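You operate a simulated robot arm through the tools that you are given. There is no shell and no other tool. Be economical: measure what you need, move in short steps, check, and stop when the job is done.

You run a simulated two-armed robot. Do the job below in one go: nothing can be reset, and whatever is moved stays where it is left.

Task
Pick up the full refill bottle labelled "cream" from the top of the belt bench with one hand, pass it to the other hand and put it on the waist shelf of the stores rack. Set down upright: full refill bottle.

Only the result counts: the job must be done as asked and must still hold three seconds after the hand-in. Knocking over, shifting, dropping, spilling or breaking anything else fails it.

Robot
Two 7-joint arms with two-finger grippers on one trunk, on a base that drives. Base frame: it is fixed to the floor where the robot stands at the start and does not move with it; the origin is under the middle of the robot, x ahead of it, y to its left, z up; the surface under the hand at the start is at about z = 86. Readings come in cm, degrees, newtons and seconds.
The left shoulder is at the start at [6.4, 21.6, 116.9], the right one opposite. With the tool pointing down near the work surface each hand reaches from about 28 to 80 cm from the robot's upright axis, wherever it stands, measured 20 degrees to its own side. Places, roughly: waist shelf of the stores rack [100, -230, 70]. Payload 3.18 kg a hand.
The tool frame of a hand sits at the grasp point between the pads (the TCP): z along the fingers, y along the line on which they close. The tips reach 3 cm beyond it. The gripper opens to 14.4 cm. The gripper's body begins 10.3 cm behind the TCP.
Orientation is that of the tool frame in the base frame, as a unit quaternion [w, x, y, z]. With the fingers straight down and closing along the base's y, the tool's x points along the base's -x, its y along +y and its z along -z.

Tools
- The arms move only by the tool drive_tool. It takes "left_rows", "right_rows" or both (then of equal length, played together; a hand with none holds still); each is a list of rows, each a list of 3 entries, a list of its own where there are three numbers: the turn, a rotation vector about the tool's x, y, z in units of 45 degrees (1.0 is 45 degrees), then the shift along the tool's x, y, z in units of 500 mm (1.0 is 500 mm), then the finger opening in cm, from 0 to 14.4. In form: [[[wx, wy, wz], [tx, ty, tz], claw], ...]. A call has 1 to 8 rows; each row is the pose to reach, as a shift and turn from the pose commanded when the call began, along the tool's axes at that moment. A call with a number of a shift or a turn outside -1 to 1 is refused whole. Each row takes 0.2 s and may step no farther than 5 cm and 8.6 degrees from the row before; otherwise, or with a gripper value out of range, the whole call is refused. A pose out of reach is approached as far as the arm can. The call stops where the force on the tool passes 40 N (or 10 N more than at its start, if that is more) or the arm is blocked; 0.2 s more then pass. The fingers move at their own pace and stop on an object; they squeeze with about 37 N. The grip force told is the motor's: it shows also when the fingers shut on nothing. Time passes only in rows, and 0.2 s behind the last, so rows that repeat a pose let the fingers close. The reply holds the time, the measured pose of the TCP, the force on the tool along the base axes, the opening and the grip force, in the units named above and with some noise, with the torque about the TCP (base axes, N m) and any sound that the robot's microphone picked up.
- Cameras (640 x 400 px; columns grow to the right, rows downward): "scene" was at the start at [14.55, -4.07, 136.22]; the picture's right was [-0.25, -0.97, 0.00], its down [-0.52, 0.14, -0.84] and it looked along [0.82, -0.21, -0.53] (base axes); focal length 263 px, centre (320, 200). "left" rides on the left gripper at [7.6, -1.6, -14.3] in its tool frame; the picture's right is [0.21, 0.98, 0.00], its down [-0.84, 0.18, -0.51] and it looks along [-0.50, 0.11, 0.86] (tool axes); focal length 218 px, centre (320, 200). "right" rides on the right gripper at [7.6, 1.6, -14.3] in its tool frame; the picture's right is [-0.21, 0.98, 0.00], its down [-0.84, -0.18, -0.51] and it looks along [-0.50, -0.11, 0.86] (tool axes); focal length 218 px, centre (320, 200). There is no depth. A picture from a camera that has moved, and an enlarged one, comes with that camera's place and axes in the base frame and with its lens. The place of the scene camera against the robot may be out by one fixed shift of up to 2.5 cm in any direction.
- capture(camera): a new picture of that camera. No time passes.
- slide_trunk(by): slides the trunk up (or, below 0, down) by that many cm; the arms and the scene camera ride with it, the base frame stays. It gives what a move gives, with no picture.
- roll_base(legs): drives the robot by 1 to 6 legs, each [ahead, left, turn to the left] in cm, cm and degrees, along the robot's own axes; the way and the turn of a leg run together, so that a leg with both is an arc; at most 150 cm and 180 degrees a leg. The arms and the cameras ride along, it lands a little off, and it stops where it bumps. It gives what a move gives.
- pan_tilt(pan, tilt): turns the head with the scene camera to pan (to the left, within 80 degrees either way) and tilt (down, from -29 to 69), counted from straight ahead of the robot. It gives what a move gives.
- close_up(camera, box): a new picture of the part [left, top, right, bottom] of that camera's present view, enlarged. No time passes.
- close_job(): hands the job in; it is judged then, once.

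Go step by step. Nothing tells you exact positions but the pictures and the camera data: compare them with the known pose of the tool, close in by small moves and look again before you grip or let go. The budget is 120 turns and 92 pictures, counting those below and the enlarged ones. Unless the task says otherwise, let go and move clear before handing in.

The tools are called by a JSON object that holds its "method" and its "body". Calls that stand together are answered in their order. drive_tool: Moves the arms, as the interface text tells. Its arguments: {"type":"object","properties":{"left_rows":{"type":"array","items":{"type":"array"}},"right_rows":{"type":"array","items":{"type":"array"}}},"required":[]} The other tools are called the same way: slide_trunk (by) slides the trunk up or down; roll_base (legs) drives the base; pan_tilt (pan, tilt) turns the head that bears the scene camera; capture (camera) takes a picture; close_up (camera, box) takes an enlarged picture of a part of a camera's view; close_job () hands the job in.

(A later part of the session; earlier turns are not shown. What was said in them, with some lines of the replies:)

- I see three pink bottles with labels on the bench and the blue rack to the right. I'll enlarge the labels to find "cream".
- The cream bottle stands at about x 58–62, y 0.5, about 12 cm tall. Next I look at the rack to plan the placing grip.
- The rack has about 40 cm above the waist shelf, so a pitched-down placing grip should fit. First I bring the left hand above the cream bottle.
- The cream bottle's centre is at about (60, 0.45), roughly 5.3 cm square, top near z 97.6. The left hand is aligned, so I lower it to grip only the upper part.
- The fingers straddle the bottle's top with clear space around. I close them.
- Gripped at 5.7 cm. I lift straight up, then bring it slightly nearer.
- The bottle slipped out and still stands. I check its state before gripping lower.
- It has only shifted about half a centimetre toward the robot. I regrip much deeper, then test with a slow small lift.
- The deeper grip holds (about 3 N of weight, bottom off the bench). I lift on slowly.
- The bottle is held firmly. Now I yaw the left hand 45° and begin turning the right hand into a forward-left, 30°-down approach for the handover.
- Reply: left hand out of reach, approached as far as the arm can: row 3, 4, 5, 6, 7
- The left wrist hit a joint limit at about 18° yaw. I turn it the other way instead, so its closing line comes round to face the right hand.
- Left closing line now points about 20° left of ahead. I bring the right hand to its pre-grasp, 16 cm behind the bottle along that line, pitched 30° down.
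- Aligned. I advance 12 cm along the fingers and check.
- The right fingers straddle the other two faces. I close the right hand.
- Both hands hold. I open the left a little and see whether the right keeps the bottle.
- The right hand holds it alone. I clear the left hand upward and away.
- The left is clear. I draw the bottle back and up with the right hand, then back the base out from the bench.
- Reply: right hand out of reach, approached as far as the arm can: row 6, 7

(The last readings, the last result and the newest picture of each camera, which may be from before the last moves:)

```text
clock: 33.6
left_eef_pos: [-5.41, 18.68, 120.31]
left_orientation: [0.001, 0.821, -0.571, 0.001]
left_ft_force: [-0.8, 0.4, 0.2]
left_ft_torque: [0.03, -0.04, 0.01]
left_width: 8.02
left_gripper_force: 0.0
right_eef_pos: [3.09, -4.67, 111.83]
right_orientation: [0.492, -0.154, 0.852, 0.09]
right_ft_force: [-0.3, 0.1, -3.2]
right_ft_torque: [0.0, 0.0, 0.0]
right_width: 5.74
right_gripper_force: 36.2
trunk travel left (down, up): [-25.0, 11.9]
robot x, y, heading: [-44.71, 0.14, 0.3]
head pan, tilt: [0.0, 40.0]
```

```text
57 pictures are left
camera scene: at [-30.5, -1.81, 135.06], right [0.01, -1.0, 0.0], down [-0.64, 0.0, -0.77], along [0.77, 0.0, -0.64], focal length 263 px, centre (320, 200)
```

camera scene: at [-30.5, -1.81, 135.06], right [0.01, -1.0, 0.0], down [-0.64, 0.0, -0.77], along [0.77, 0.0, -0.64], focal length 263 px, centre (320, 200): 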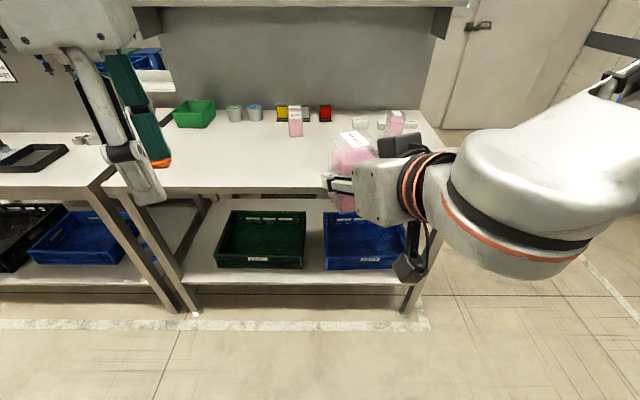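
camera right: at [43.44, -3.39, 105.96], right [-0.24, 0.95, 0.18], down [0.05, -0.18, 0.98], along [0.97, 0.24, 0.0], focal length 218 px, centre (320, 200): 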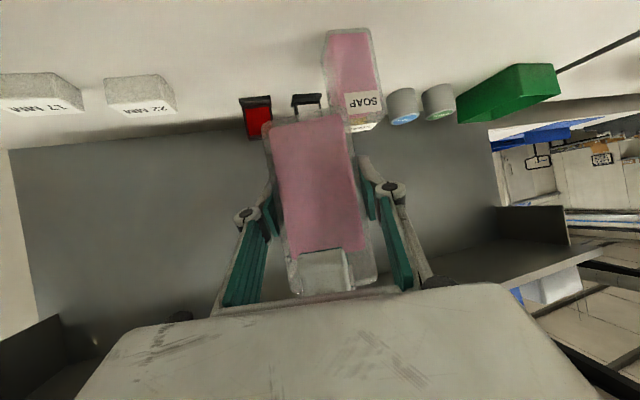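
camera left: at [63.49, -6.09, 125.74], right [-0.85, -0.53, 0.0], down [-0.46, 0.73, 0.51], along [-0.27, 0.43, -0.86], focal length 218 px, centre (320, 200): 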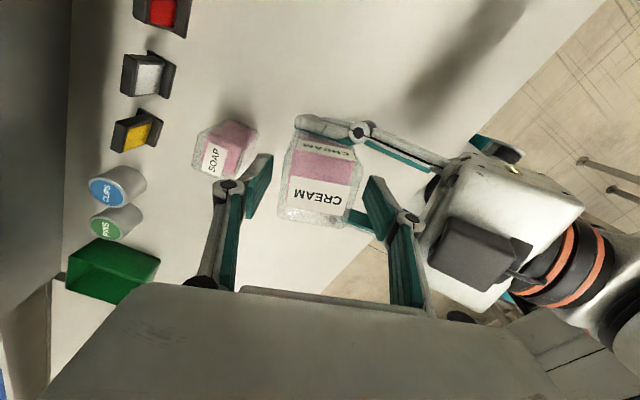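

The bottle is safely held (about 3 N). I turn right to face the rack side and look.

{"method": "roll_base", "body": {"legs": [[0, 0, -45], [0, 0, -45]]}}

{"method": "pan_tilt", "body": {"pan": 30, "tilt": 20}}

{"method": "capture", "body": {"camera": "scene"}}

```text
clock: 38.1
left_eef_pos: [-25.47, -39.21, 120.25]
left_orientation: [-0.002, -0.186, 0.983, -0.001]
left_ft_force: [-0.5, 0.2, -0.6]
left_ft_torque: [0.0, 0.01, 0.02]
left_width: 7.99
left_gripper_force: 0.0
right_eef_pos: [-48.82, -48.14, 111.76]
right_orientation: [0.412, 0.489, 0.716, -0.281]
right_ft_force: [0.4, -0.9, -2.9]
right_ft_torque: [0.01, 0.03, 0.02]
right_width: 5.71
right_gripper_force: 36.7
trunk travel left (down, up): [-25.0, 11.9]
robot x, y, heading: [-44.67, -0.1, -88.8]
head pan, tilt: [0.0, 40.0]
```

```text
clock: 39.0
left_eef_pos: [-25.37, -39.23, 120.34]
left_orientation: [-0.001, -0.185, 0.983, 0.0]
left_ft_force: [0.8, -0.3, 0.2]
left_ft_torque: [-0.03, 0.02, 0.01]
left_width: 8.02
left_gripper_force: 0.0
right_eef_pos: [-48.63, -48.09, 111.89]
right_orientation: [0.413, 0.489, 0.715, -0.28]
right_ft_force: [0.1, -0.5, -2.9]
right_ft_torque: [0.06, -0.01, 0.03]
right_width: 5.71
right_gripper_force: 36.6
trunk travel left (down, up): [-25.0, 11.9]
robot x, y, heading: [-44.49, -0.31, -88.9]
head pan, tilt: [30.0, 20.0]
```

```text
56 pictures are left
camera scene: at [-40.18, -16.07, 138.19], right [-0.86, -0.52, 0.0], down [-0.18, 0.29, -0.94], along [0.49, -0.8, -0.34], focal length 263 px, centre (320, 200)
```

scene: 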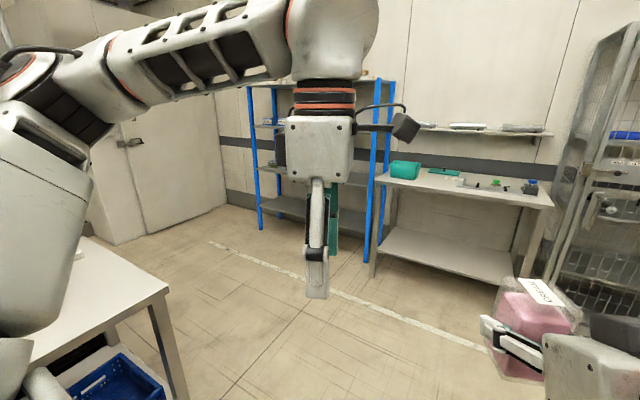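

The rack's front runs roughly from x 31 to 169 at y ≈ -218. The floor is clear, so I drive forward and strafe to face its middle, stopping short.

{"method": "roll_base", "body": {"legs": [[120, 0, 0], [0, 0, -1.1], [0, 140, 0]]}}

{"method": "pan_tilt", "body": {"pan": 0, "tilt": 30}}

{"method": "capture", "body": {"camera": "scene"}}

```text
clock: 57.6
left_eef_pos: [118.3, -157.65, 120.23]
left_orientation: [0.0, -0.182, 0.983, 0.0]
left_ft_force: [-0.1, 0.6, -0.2]
left_ft_torque: [0.02, 0.0, 0.03]
left_width: 8.03
left_gripper_force: 0.0
right_eef_pos: [95.1, -166.4, 111.78]
right_orientation: [0.412, 0.491, 0.714, -0.282]
right_ft_force: [-0.1, 0.8, -2.2]
right_ft_torque: [0.02, 0.02, 0.0]
right_width: 5.74
right_gripper_force: 37.2
trunk travel left (down, up): [-25.0, 11.9]
robot x, y, heading: [99.52, -118.03, -89.3]
head pan, tilt: [30.0, 20.0]
```

```text
clock: 58.6
left_eef_pos: [118.43, -157.68, 120.41]
left_orientation: [0.0, -0.182, 0.983, 0.0]
left_ft_force: [0.0, 1.0, 0.4]
left_ft_torque: [-0.01, 0.03, -0.02]
left_width: 8.01
left_gripper_force: 0.1
right_eef_pos: [94.98, -166.33, 111.84]
right_orientation: [0.412, 0.491, 0.714, -0.282]
right_ft_force: [1.1, -0.8, -2.8]
right_ft_torque: [0.02, 0.02, -0.03]
right_width: 5.76
right_gripper_force: 37.0
trunk travel left (down, up): [-25.0, 11.9]
robot x, y, heading: [99.39, -118.62, -89.6]
head pan, tilt: [0.0, 30.0]
```

```text
55 pictures are left
camera scene: at [99.15, -135.43, 136.59], right [-1.0, -0.02, 0.0], down [-0.01, 0.5, -0.87], along [0.01, -0.87, -0.5], focal length 263 px, centre (320, 200)
```

scene: 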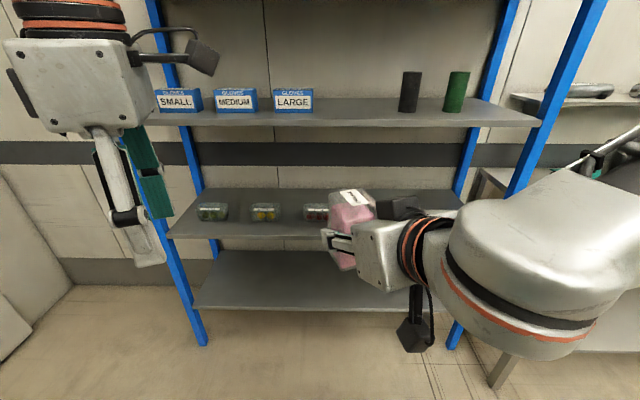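

The waist shelf (z≈70) carries three small punnets at left and centre; its right part seems free. I check with the right camera and a close-up.

{"method": "capture", "body": {"camera": "right"}}

{"method": "close_up", "body": {"camera": "scene", "box": [160, 160, 480, 320]}}

```text
54 pictures are left
camera right: at [90.75, -150.69, 112.18], right [0.95, 0.25, 0.18], down [-0.18, -0.05, 0.98], along [0.26, -0.97, 0.0], focal length 218 px, centre (320, 200)
```

right: 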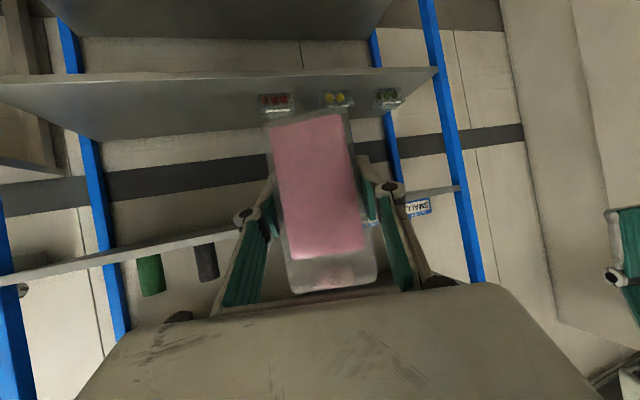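

```text
2.00 times, centred on (320, 240) of scene
camera zoom: at [99.15, -135.43, 136.59], right [-1.0, -0.02, 0.0], down [-0.01, 0.5, -0.87], along [0.01, -0.87, -0.5], focal length 526 px, centre (320, 120)
```

zoom: 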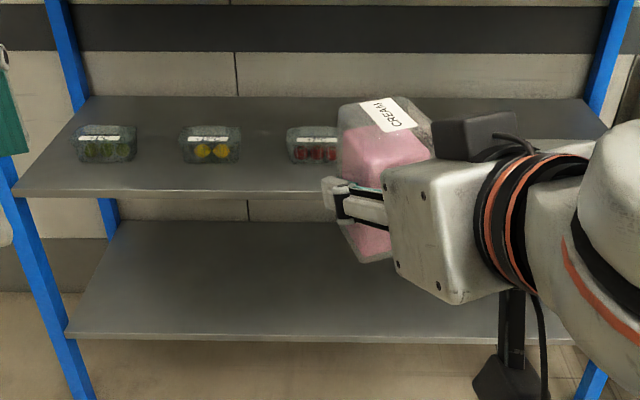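

The right half of the shelf is empty. I lower the trunk, strafe right to aim at x≈82 and drive closer, stopping before the shelf edge.

{"method": "slide_trunk", "body": {"by": -24}}

{"method": "roll_base", "body": {"legs": [[0, -13, 0], [37, 0, 0]]}}

{"method": "capture", "body": {"camera": "scene"}}

{"method": "capture", "body": {"camera": "right"}}

```text
clock: 61.1
left_eef_pos: [118.48, -157.74, 96.39]
left_orientation: [-0.001, -0.181, 0.983, -0.001]
left_ft_force: [0.2, 0.2, -0.9]
left_ft_torque: [-0.05, 0.02, 0.01]
left_width: 8.01
left_gripper_force: 0.1
right_eef_pos: [95.0, -164.68, 59.08]
right_orientation: [0.194, 0.608, 0.77, 0.004]
right_ft_force: [0.7, 0.6, -3.2]
right_ft_torque: [-0.02, 0.03, -0.01]
right_width: 5.75
right_gripper_force: 37.3
trunk travel left (down, up): [-1.0, 35.9]
robot x, y, heading: [99.34, -118.61, -89.1]
head pan, tilt: [0.0, 30.0]
```

```text
clock: 64.8
left_eef_pos: [106.29, -194.84, 96.32]
left_orientation: [-0.001, -0.186, 0.983, 0.0]
left_ft_force: [-0.1, -0.4, -0.6]
left_ft_torque: [-0.02, 0.0, -0.02]
left_width: 8.0
left_gripper_force: 0.0
right_eef_pos: [83.06, -201.95, 59.21]
right_orientation: [0.193, 0.605, 0.772, 0.005]
right_ft_force: [0.7, -1.1, -3.2]
right_ft_torque: [0.01, -0.01, -0.03]
right_width: 5.73
right_gripper_force: 36.5
trunk travel left (down, up): [-1.0, 35.9]
robot x, y, heading: [86.99, -155.28, -88.8]
head pan, tilt: [0.0, 30.0]
```

```text
52 pictures are left
camera scene: at [87.41, -194.78, 107.95], right [-1.0, -0.02, 0.0], down [-0.01, 0.5, -0.87], along [0.02, -0.87, -0.5], focal length 263 px, centre (320, 200)
```

scene: 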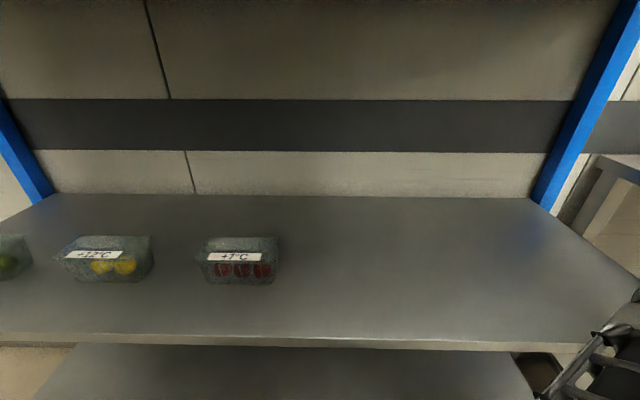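

```text
51 pictures are left
camera right: at [78.81, -191.08, 70.36], right [0.95, 0.07, 0.3], down [-0.16, -0.72, 0.67], along [0.26, -0.69, -0.68], focal length 218 px, centre (320, 200)
```

right: 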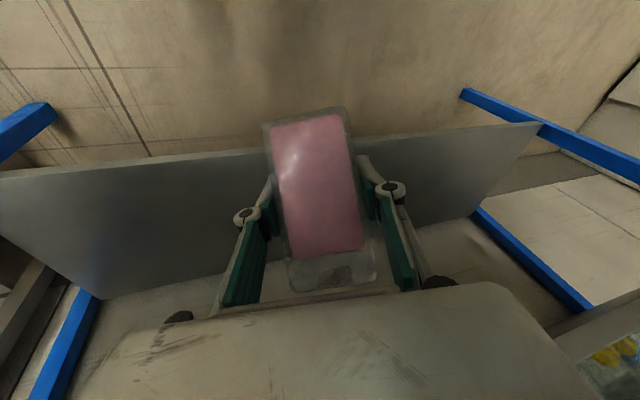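

Lowering the trunk actually leaned it forward, which cramped the right arm and tilted the bottle; it is still held. I back the base up for room, then extend the right arm and bring the bottle upright again.

{"method": "roll_base", "body": {"legs": [[-25, 0, 0]]}}

{"method": "drive_tool", "body": {"right_rows": [[[0.022, -0.115, -0.036], [-0.084, -0.001, -0.05], 3.5], [[0.044, -0.231, -0.072], [-0.168, -0.003, -0.099], 3.5], [[0.066, -0.346, -0.107], [-0.251, -0.004, -0.148], 3.5], [[0.088, -0.462, -0.143], [-0.335, -0.005, -0.198], 3.5], [[0.109, -0.577, -0.179], [-0.419, -0.006, -0.247], 3.5], [[0.131, -0.692, -0.215], [-0.502, -0.008, -0.297], 3.5], [[0.153, -0.808, -0.25], [-0.586, -0.009, -0.346], 3.5], [[0.175, -0.923, -0.286], [-0.67, -0.01, -0.396], 3.5]]}}

{"method": "capture", "body": {"camera": "scene"}}

{"method": "capture", "body": {"camera": "right"}}

```text
clock: 66.6
left_eef_pos: [106.02, -169.76, 96.17]
left_orientation: [0.0, -0.186, 0.983, -0.001]
left_ft_force: [0.9, -0.3, 0.0]
left_ft_torque: [-0.02, 0.02, -0.04]
left_width: 8.0
left_gripper_force: 0.0
right_eef_pos: [82.52, -176.89, 59.0]
right_orientation: [0.193, 0.606, 0.772, 0.005]
right_ft_force: [-0.2, 0.3, -2.7]
right_ft_torque: [0.04, 0.02, 0.0]
right_width: 5.75
right_gripper_force: 37.4
trunk travel left (down, up): [-1.0, 35.9]
robot x, y, heading: [86.46, -130.81, -88.9]
head pan, tilt: [0.0, 30.0]
```

```text
clock: 68.4
left_eef_pos: [105.81, -169.83, 96.32]
left_orientation: [-0.002, -0.186, 0.983, -0.001]
left_ft_force: [0.8, -0.6, -0.1]
left_ft_torque: [0.01, 0.03, 0.01]
left_width: 8.01
left_gripper_force: 0.1
right_eef_pos: [82.52, -203.94, 87.06]
right_orientation: [0.412, 0.49, 0.714, -0.282]
right_ft_force: [0.3, -0.1, -2.0]
right_ft_torque: [0.01, 0.01, 0.01]
right_width: 5.76
right_gripper_force: 36.8
trunk travel left (down, up): [-1.0, 35.9]
robot x, y, heading: [86.24, -130.48, -88.8]
head pan, tilt: [0.0, 30.0]
```

```text
50 pictures are left
camera scene: at [86.89, -169.8, 107.96], right [-1.0, -0.02, 0.0], down [-0.01, 0.5, -0.87], along [0.02, -0.87, -0.5], focal length 263 px, centre (320, 200)
```

scene: 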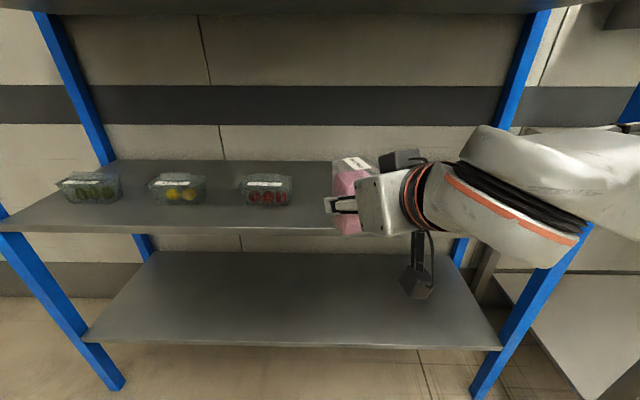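

```text
49 pictures are left
camera right: at [78.23, -188.23, 87.47], right [0.95, 0.25, 0.18], down [-0.17, -0.05, 0.98], along [0.26, -0.97, 0.0], focal length 218 px, centre (320, 200)
```

right: 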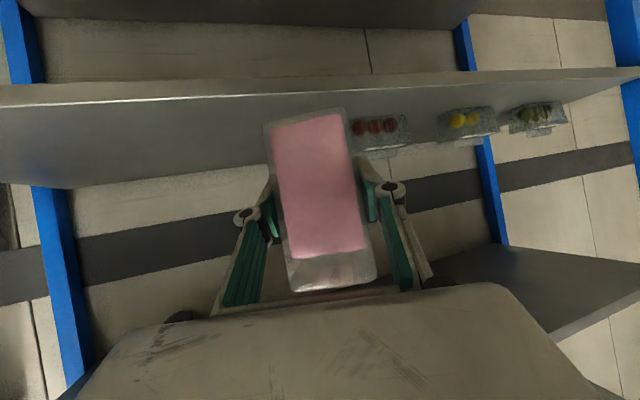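

The bottle is upright again at z 87, with the shelf edge at y≈-221, z≈70. I drive 26 cm ahead so the bottle hangs over the empty part of the shelf.

{"method": "roll_base", "body": {"legs": [[26, 0, 0]]}}

{"method": "capture", "body": {"camera": "scene"}}

{"method": "capture", "body": {"camera": "right"}}

```text
clock: 70.3
left_eef_pos: [106.23, -196.82, 96.27]
left_orientation: [-0.001, -0.183, 0.983, 0.0]
left_ft_force: [-0.9, 0.2, -0.5]
left_ft_torque: [0.01, -0.01, 0.01]
left_width: 8.02
left_gripper_force: 0.0
right_eef_pos: [82.59, -230.75, 86.87]
right_orientation: [0.412, 0.492, 0.712, -0.284]
right_ft_force: [0.3, -0.5, -3.1]
right_ft_torque: [0.02, 0.02, -0.01]
right_width: 5.75
right_gripper_force: 36.5
trunk travel left (down, up): [-1.0, 35.9]
robot x, y, heading: [86.65, -157.48, -89.0]
head pan, tilt: [0.0, 30.0]
```

```text
48 pictures are left
camera scene: at [87.21, -196.74, 107.94], right [-1.0, -0.02, 0.0], down [-0.01, 0.5, -0.87], along [0.01, -0.87, -0.5], focal length 263 px, centre (320, 200)
```

scene: 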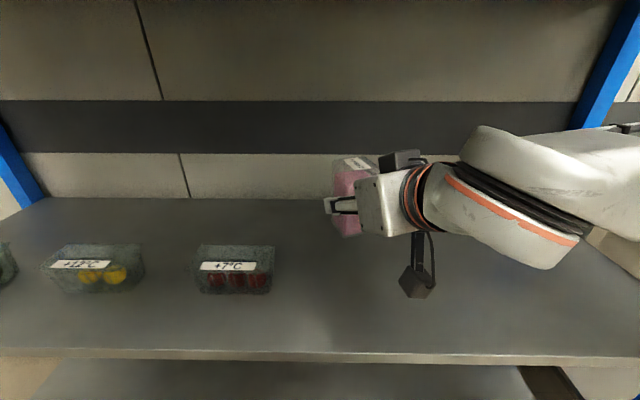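

```text
47 pictures are left
camera right: at [78.47, -215.08, 87.41], right [0.95, 0.25, 0.18], down [-0.17, -0.05, 0.98], along [0.25, -0.97, 0.0], focal length 218 px, centre (320, 200)
```

right: 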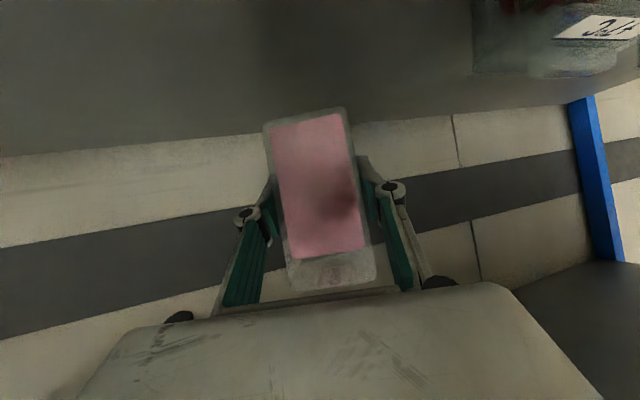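

Now over the empty shelf part, about 12 cm above it. I lower 9 cm and look.

{"method": "drive_tool", "body": {"right_rows": [[[0, 0, 0], [0.035, 0, 0.02], 3.5], [[0, 0, 0], [0.069, 0, 0.04], 3.5], [[0, 0, 0], [0.104, 0, 0.06], 3.5], [[0, 0, 0], [0.138, 0, 0.08], 3.5], [[0, 0, 0], [0.156, 0, 0.09], 3.5], [[0, 0, 0], [0.156, 0, 0.09], 3.5]]}}

{"method": "close_up", "body": {"camera": "scene", "box": [260, 140, 500, 340]}}

{"method": "capture", "body": {"camera": "right"}}

```text
clock: 71.7
left_eef_pos: [106.24, -196.86, 96.24]
left_orientation: [-0.001, -0.183, 0.983, -0.001]
left_ft_force: [0.0, -0.4, -0.9]
left_ft_torque: [0.0, -0.01, -0.01]
left_width: 8.0
left_gripper_force: 0.0
right_eef_pos: [82.54, -230.68, 80.15]
right_orientation: [0.408, 0.495, 0.713, -0.283]
right_ft_force: [0.0, 0.5, -2.6]
right_ft_torque: [-0.01, 0.0, 0.0]
right_width: 5.74
right_gripper_force: 36.8
right hand out of reach, approached as far as the arm can: row 4, 5, 6
trunk travel left (down, up): [-1.0, 35.9]
robot x, y, heading: [86.85, -157.41, -89.1]
head pan, tilt: [0.0, 30.0]
```

```text
2.00 times, centred on (380, 240) of scene
camera zoom: at [87.2, -196.71, 107.95], right [-1.0, -0.02, 0.0], down [-0.01, 0.5, -0.87], along [0.01, -0.87, -0.5], focal length 526 px, centre (200, 120)
```

zoom: 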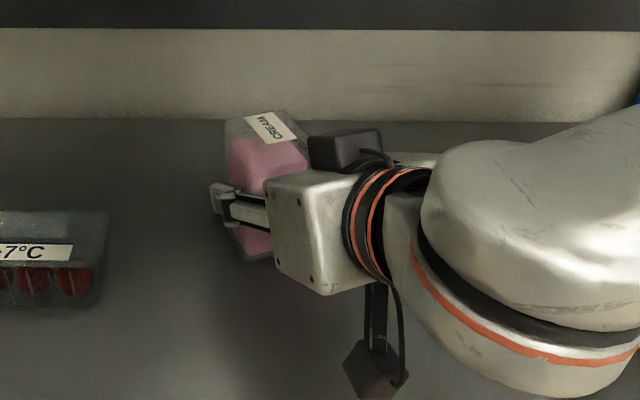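

```text
45 pictures are left
camera right: at [78.28, -215.02, 80.67], right [0.95, 0.24, 0.18], down [-0.17, -0.05, 0.98], along [0.25, -0.97, -0.01], focal length 218 px, centre (320, 200)
```

right: 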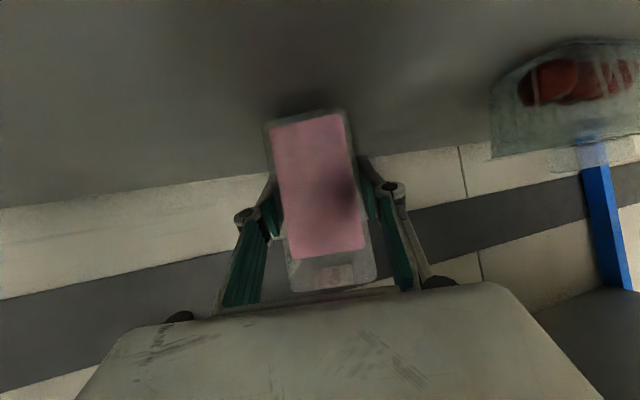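

A joint limit stops the descent because the arm is too folded. I back the base 14 cm and extend the arm by the same amount at this height.

{"method": "roll_base", "body": {"legs": [[-14, 0, 0]]}}

{"method": "drive_tool", "body": {"right_rows": [[[0, 0, 0], [-0.022, -0.016, 0.038], 3.5], [[0, 0, 0], [-0.045, -0.033, 0.076], 3.5], [[0, 0, 0], [-0.067, -0.049, 0.113], 3.5], [[0, 0, 0], [-0.089, -0.066, 0.151], 3.5], [[0, 0, 0], [-0.111, -0.082, 0.189], 3.5], [[0, 0, 0], [-0.133, -0.098, 0.226], 3.5], [[0, 0, 0], [-0.133, -0.098, 0.226], 3.5]]}}

```text
clock: 73.1
left_eef_pos: [105.87, -182.56, 96.24]
left_orientation: [-0.001, -0.183, 0.983, 0.0]
left_ft_force: [-0.4, 0.2, -0.2]
left_ft_torque: [-0.06, 0.01, 0.01]
left_width: 8.01
left_gripper_force: 0.1
right_eef_pos: [82.06, -216.57, 80.09]
right_orientation: [0.409, 0.493, 0.714, -0.283]
right_ft_force: [-0.8, 0.7, -2.6]
right_ft_torque: [-0.02, 0.0, 0.02]
right_width: 5.73
right_gripper_force: 37.2
trunk travel left (down, up): [-1.0, 35.9]
robot x, y, heading: [86.53, -143.43, -89.1]
head pan, tilt: [0.0, 30.0]
```

```text
clock: 74.7
left_eef_pos: [105.94, -182.64, 96.32]
left_orientation: [-0.001, -0.184, 0.983, 0.0]
left_ft_force: [-0.8, 0.7, 1.0]
left_ft_torque: [0.0, 0.01, 0.02]
left_width: 7.99
left_gripper_force: 0.0
right_eef_pos: [82.3, -230.42, 80.05]
right_orientation: [0.41, 0.494, 0.713, -0.283]
right_ft_force: [0.1, 0.3, -1.2]
right_ft_torque: [0.02, 0.03, 0.01]
right_width: 5.75
right_gripper_force: 37.4
trunk travel left (down, up): [-1.0, 35.9]
robot x, y, heading: [86.75, -143.49, -89.0]
head pan, tilt: [0.0, 30.0]
```

Reached. I lower slowly until contact shows.

{"method": "drive_tool", "body": {"right_rows": [[[0, 0, 0], [0.017, 0, 0.01], 3.5], [[0, 0, 0], [0.035, 0, 0.02], 3.5], [[0, 0, 0], [0.052, 0, 0.03], 3.5], [[0, 0, 0], [0.061, 0, 0.035], 3.5], [[0, 0, 0], [0.066, 0, 0.038], 3.5], [[0, 0, 0], [0.066, 0, 0.038], 3.5]]}}

{"method": "capture", "body": {"camera": "right"}}

{"method": "close_up", "body": {"camera": "scene", "box": [260, 140, 500, 340]}}

```text
clock: 76.1
left_eef_pos: [106.01, -182.53, 96.39]
left_orientation: [-0.001, -0.183, 0.983, -0.001]
left_ft_force: [0.4, 0.2, -0.5]
left_ft_torque: [0.0, 0.0, -0.02]
left_width: 8.04
left_gripper_force: 0.0
right_eef_pos: [82.23, -230.42, 76.6]
right_orientation: [0.409, 0.494, 0.713, -0.283]
right_ft_force: [0.9, 0.1, 20.0]
right_ft_torque: [0.16, -0.14, -0.17]
right_width: 5.74
right_gripper_force: 37.6
trunk travel left (down, up): [-1.0, 35.9]
robot x, y, heading: [86.95, -143.14, -88.9]
head pan, tilt: [0.0, 30.0]
```

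```text
44 pictures are left
camera right: at [78.14, -214.68, 77.03], right [0.95, 0.25, 0.18], down [-0.17, -0.05, 0.98], along [0.25, -0.97, -0.01], focal length 218 px, centre (320, 200)
```

right: 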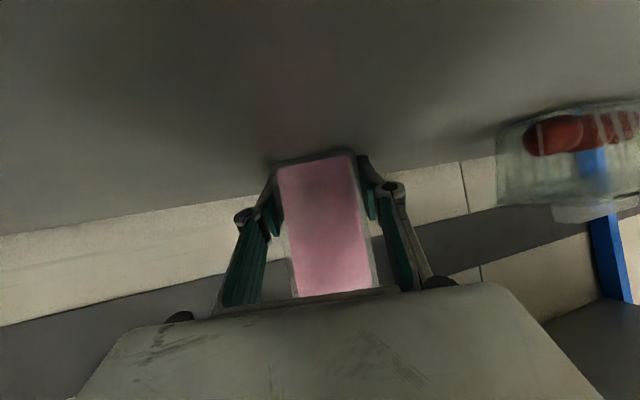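

```text
2.00 times, centred on (380, 240) of scene
camera zoom: at [87.0, -182.34, 108.03], right [-1.0, -0.02, 0.0], down [-0.01, 0.5, -0.87], along [0.01, -0.87, -0.5], focal length 526 px, centre (200, 120)
```

zoom: 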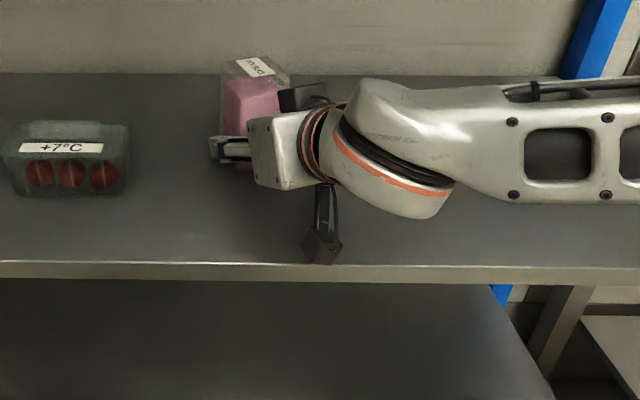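

Contact with the shelf: 20 N upward, and the bottle slid up a little in the grip. I ease off slightly before releasing.

{"method": "drive_tool", "body": {"right_rows": [[[0, 0, 0], [-0.003, 0, -0.0017], 3.5], [[0, 0, 0], [-0.0045, 0, -0.0026], 3.5], [[0, 0, 0], [-0.0045, 0, -0.0026], 3.5]]}}

{"method": "close_up", "body": {"camera": "right", "box": [200, 120, 440, 300]}}

```text
clock: 76.9
left_eef_pos: [105.9, -182.54, 96.28]
left_orientation: [-0.001, -0.184, 0.983, 0.0]
left_ft_force: [0.4, 0.0, -0.5]
left_ft_torque: [0.05, 0.04, -0.03]
left_width: 8.02
left_gripper_force: 0.1
right_eef_pos: [82.29, -230.41, 76.53]
right_orientation: [0.408, 0.495, 0.714, -0.283]
right_ft_force: [2.4, -2.0, 7.9]
right_ft_torque: [-0.27, -0.24, 0.08]
right_width: 5.75
right_gripper_force: 36.5
trunk travel left (down, up): [-1.0, 35.9]
robot x, y, heading: [86.9, -143.24, -89.3]
head pan, tilt: [0.0, 30.0]
```

```text
2.22 times, centred on (320, 210) of right
camera zoom: at [78.13, -214.69, 77.1], right [0.95, 0.25, 0.18], down [-0.17, -0.05, 0.98], along [0.25, -0.97, -0.01], focal length 485 px, centre (320, 178)
```

zoom: 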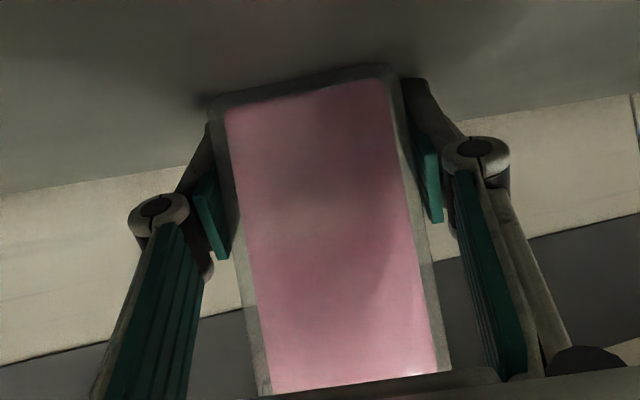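

Resting on the shelf. I ease up a hair more, then open gently.

{"method": "drive_tool", "body": {"right_rows": [[[0, 0, 0], [-0.002, 0, -0.0012], 3.5], [[0, 0, 0], [-0.002, 0, -0.0012], 3.5], [[0, 0, 0], [-0.002, 0, -0.0012], 6.5], [[0, 0, 0], [-0.002, 0, -0.0012], 8], [[0, 0, 0], [-0.002, 0, -0.0012], 9.5], [[0, 0, 0], [-0.002, 0, -0.0012], 9.5]]}}

{"method": "capture", "body": {"camera": "right"}}

```text
clock: 78.3
left_eef_pos: [105.98, -182.56, 96.29]
left_orientation: [-0.001, -0.183, 0.983, 0.0]
left_ft_force: [0.5, -0.1, 0.2]
left_ft_torque: [0.01, 0.03, 0.01]
left_width: 8.0
left_gripper_force: 0.0
right_eef_pos: [82.29, -230.53, 76.71]
right_orientation: [0.408, 0.494, 0.714, -0.283]
right_ft_force: [0.0, 0.3, 0.4]
right_ft_torque: [0.01, -0.01, -0.02]
right_width: 9.48
right_gripper_force: 0.1
trunk travel left (down, up): [-1.0, 35.9]
robot x, y, heading: [86.69, -143.52, -89.0]
head pan, tilt: [0.0, 30.0]
```

```text
41 pictures are left
camera right: at [78.12, -214.76, 77.28], right [0.95, 0.24, 0.18], down [-0.17, -0.05, 0.98], along [0.25, -0.97, -0.01], focal length 218 px, centre (320, 200)
```

right: 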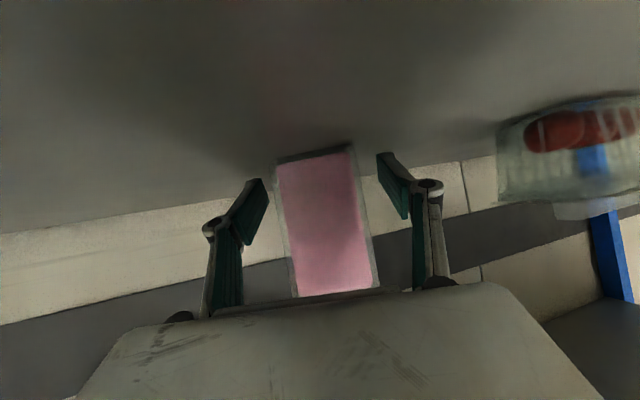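

Released with the bottle standing. I retreat along the finger direction.

{"method": "drive_tool", "body": {"right_rows": [[[0, 0, 0], [0, 0, -0.04], 9.5], [[0, 0, 0], [0, 0, -0.09], 9.5], [[0, 0, 0], [0, 0, -0.14], 9.5], [[0, 0, 0], [0, 0, -0.19], 9.5], [[0, 0, 0], [0, 0, -0.24], 9.5], [[0, 0, 0], [0, 0, -0.28], 9.5]]}}

{"method": "capture", "body": {"camera": "right"}}

{"method": "capture", "body": {"camera": "scene"}}

```text
clock: 79.7
left_eef_pos: [106.02, -182.54, 96.25]
left_orientation: [-0.001, -0.183, 0.983, 0.0]
left_ft_force: [-0.3, 0.0, 0.2]
left_ft_torque: [0.02, 0.0, 0.0]
left_width: 8.02
left_gripper_force: 0.1
right_eef_pos: [77.92, -219.31, 83.87]
right_orientation: [0.409, 0.493, 0.714, -0.283]
right_ft_force: [0.4, 0.2, 0.4]
right_ft_torque: [-0.01, -0.01, -0.02]
right_width: 9.49
right_gripper_force: 0.1
trunk travel left (down, up): [-1.0, 35.9]
robot x, y, heading: [86.57, -143.21, -88.9]
head pan, tilt: [0.0, 30.0]
```

```text
40 pictures are left
camera right: at [73.82, -203.55, 84.44], right [0.95, 0.24, 0.18], down [-0.17, -0.05, 0.98], along [0.25, -0.97, -0.01], focal length 218 px, centre (320, 200)
```

right: 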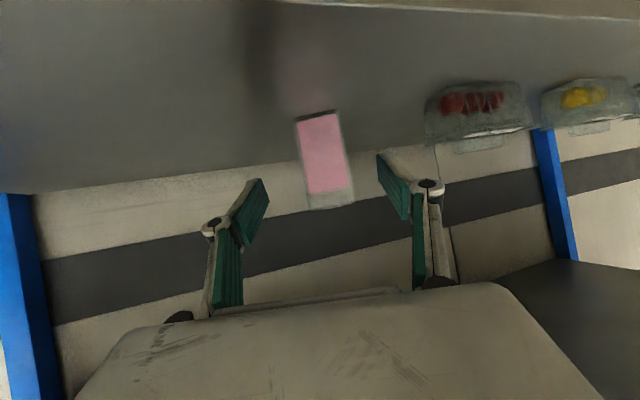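

```text
39 pictures are left
camera scene: at [86.98, -182.48, 107.98], right [-1.0, -0.02, 0.0], down [-0.01, 0.5, -0.87], along [0.01, -0.87, -0.5], focal length 263 px, centre (320, 200)
```

scene: 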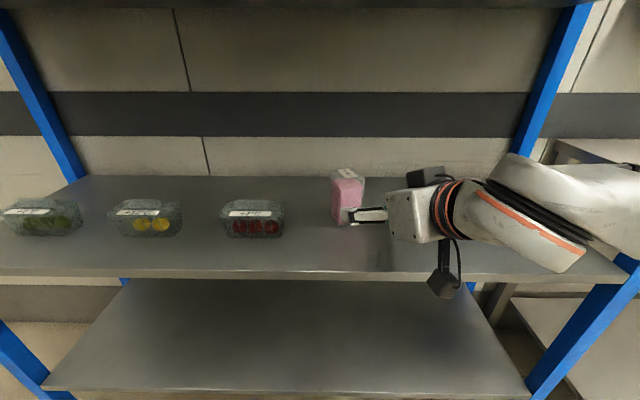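

The bottle stands upright and free. I back the base away and take a final look.

{"method": "roll_base", "body": {"legs": [[-25, 0, 0]]}}

{"method": "close_up", "body": {"camera": "scene", "box": [160, 100, 480, 300]}}

```text
clock: 81.5
left_eef_pos: [105.67, -158.08, 96.29]
left_orientation: [-0.001, -0.185, 0.983, -0.001]
left_ft_force: [-0.1, 0.7, 1.1]
left_ft_torque: [0.0, 0.01, 0.03]
left_width: 8.0
left_gripper_force: 0.1
right_eef_pos: [77.51, -194.86, 84.06]
right_orientation: [0.409, 0.494, 0.714, -0.283]
right_ft_force: [0.3, 0.6, 0.5]
right_ft_torque: [0.02, 0.0, 0.03]
right_width: 9.49
right_gripper_force: 0.1
trunk travel left (down, up): [-1.0, 35.9]
robot x, y, heading: [86.46, -118.91, -89.1]
head pan, tilt: [0.0, 30.0]
```

```text
2.00 times, centred on (320, 200) of scene
camera zoom: at [86.59, -158.01, 107.98], right [-1.0, -0.02, 0.0], down [-0.01, 0.5, -0.87], along [0.01, -0.87, -0.5], focal length 526 px, centre (320, 200)
```

zoom: 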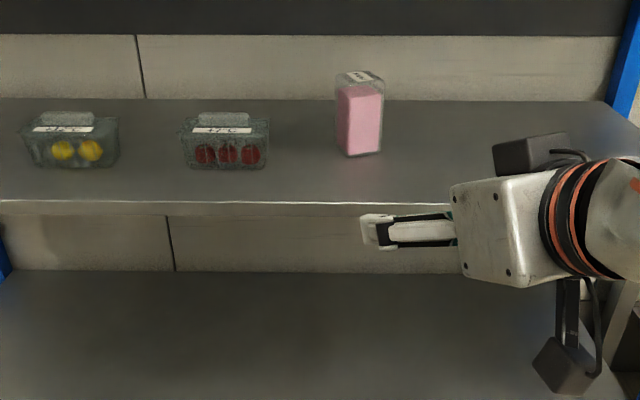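

The cream bottle stands upright on the waist shelf, the punnets beside it look untouched, and both hands are clear. I hand in now.

{"method": "close_job", "body": {}}

```text
The job is handed in.
```

The "cream" refill bottle is standing upright on the waist shelf of the stores rack, and I have handed the job in. I picked it up with the left hand and passed it to the right, which set it down.

Two things went wrong on the way:
- **First grip slipped:** the bottle came out of the left hand on the first lift. It stayed standing on the bench and shifted about half a centimetre, so I gripped it lower and lifted again.
- **Bottle tilted while carried:** lowering the trunk tipped the bottle roughly 40 degrees in the right hand. I saw no spill, and it was upright again before I set it down.

In the pictures I took, nothing else looked knocked over or moved.
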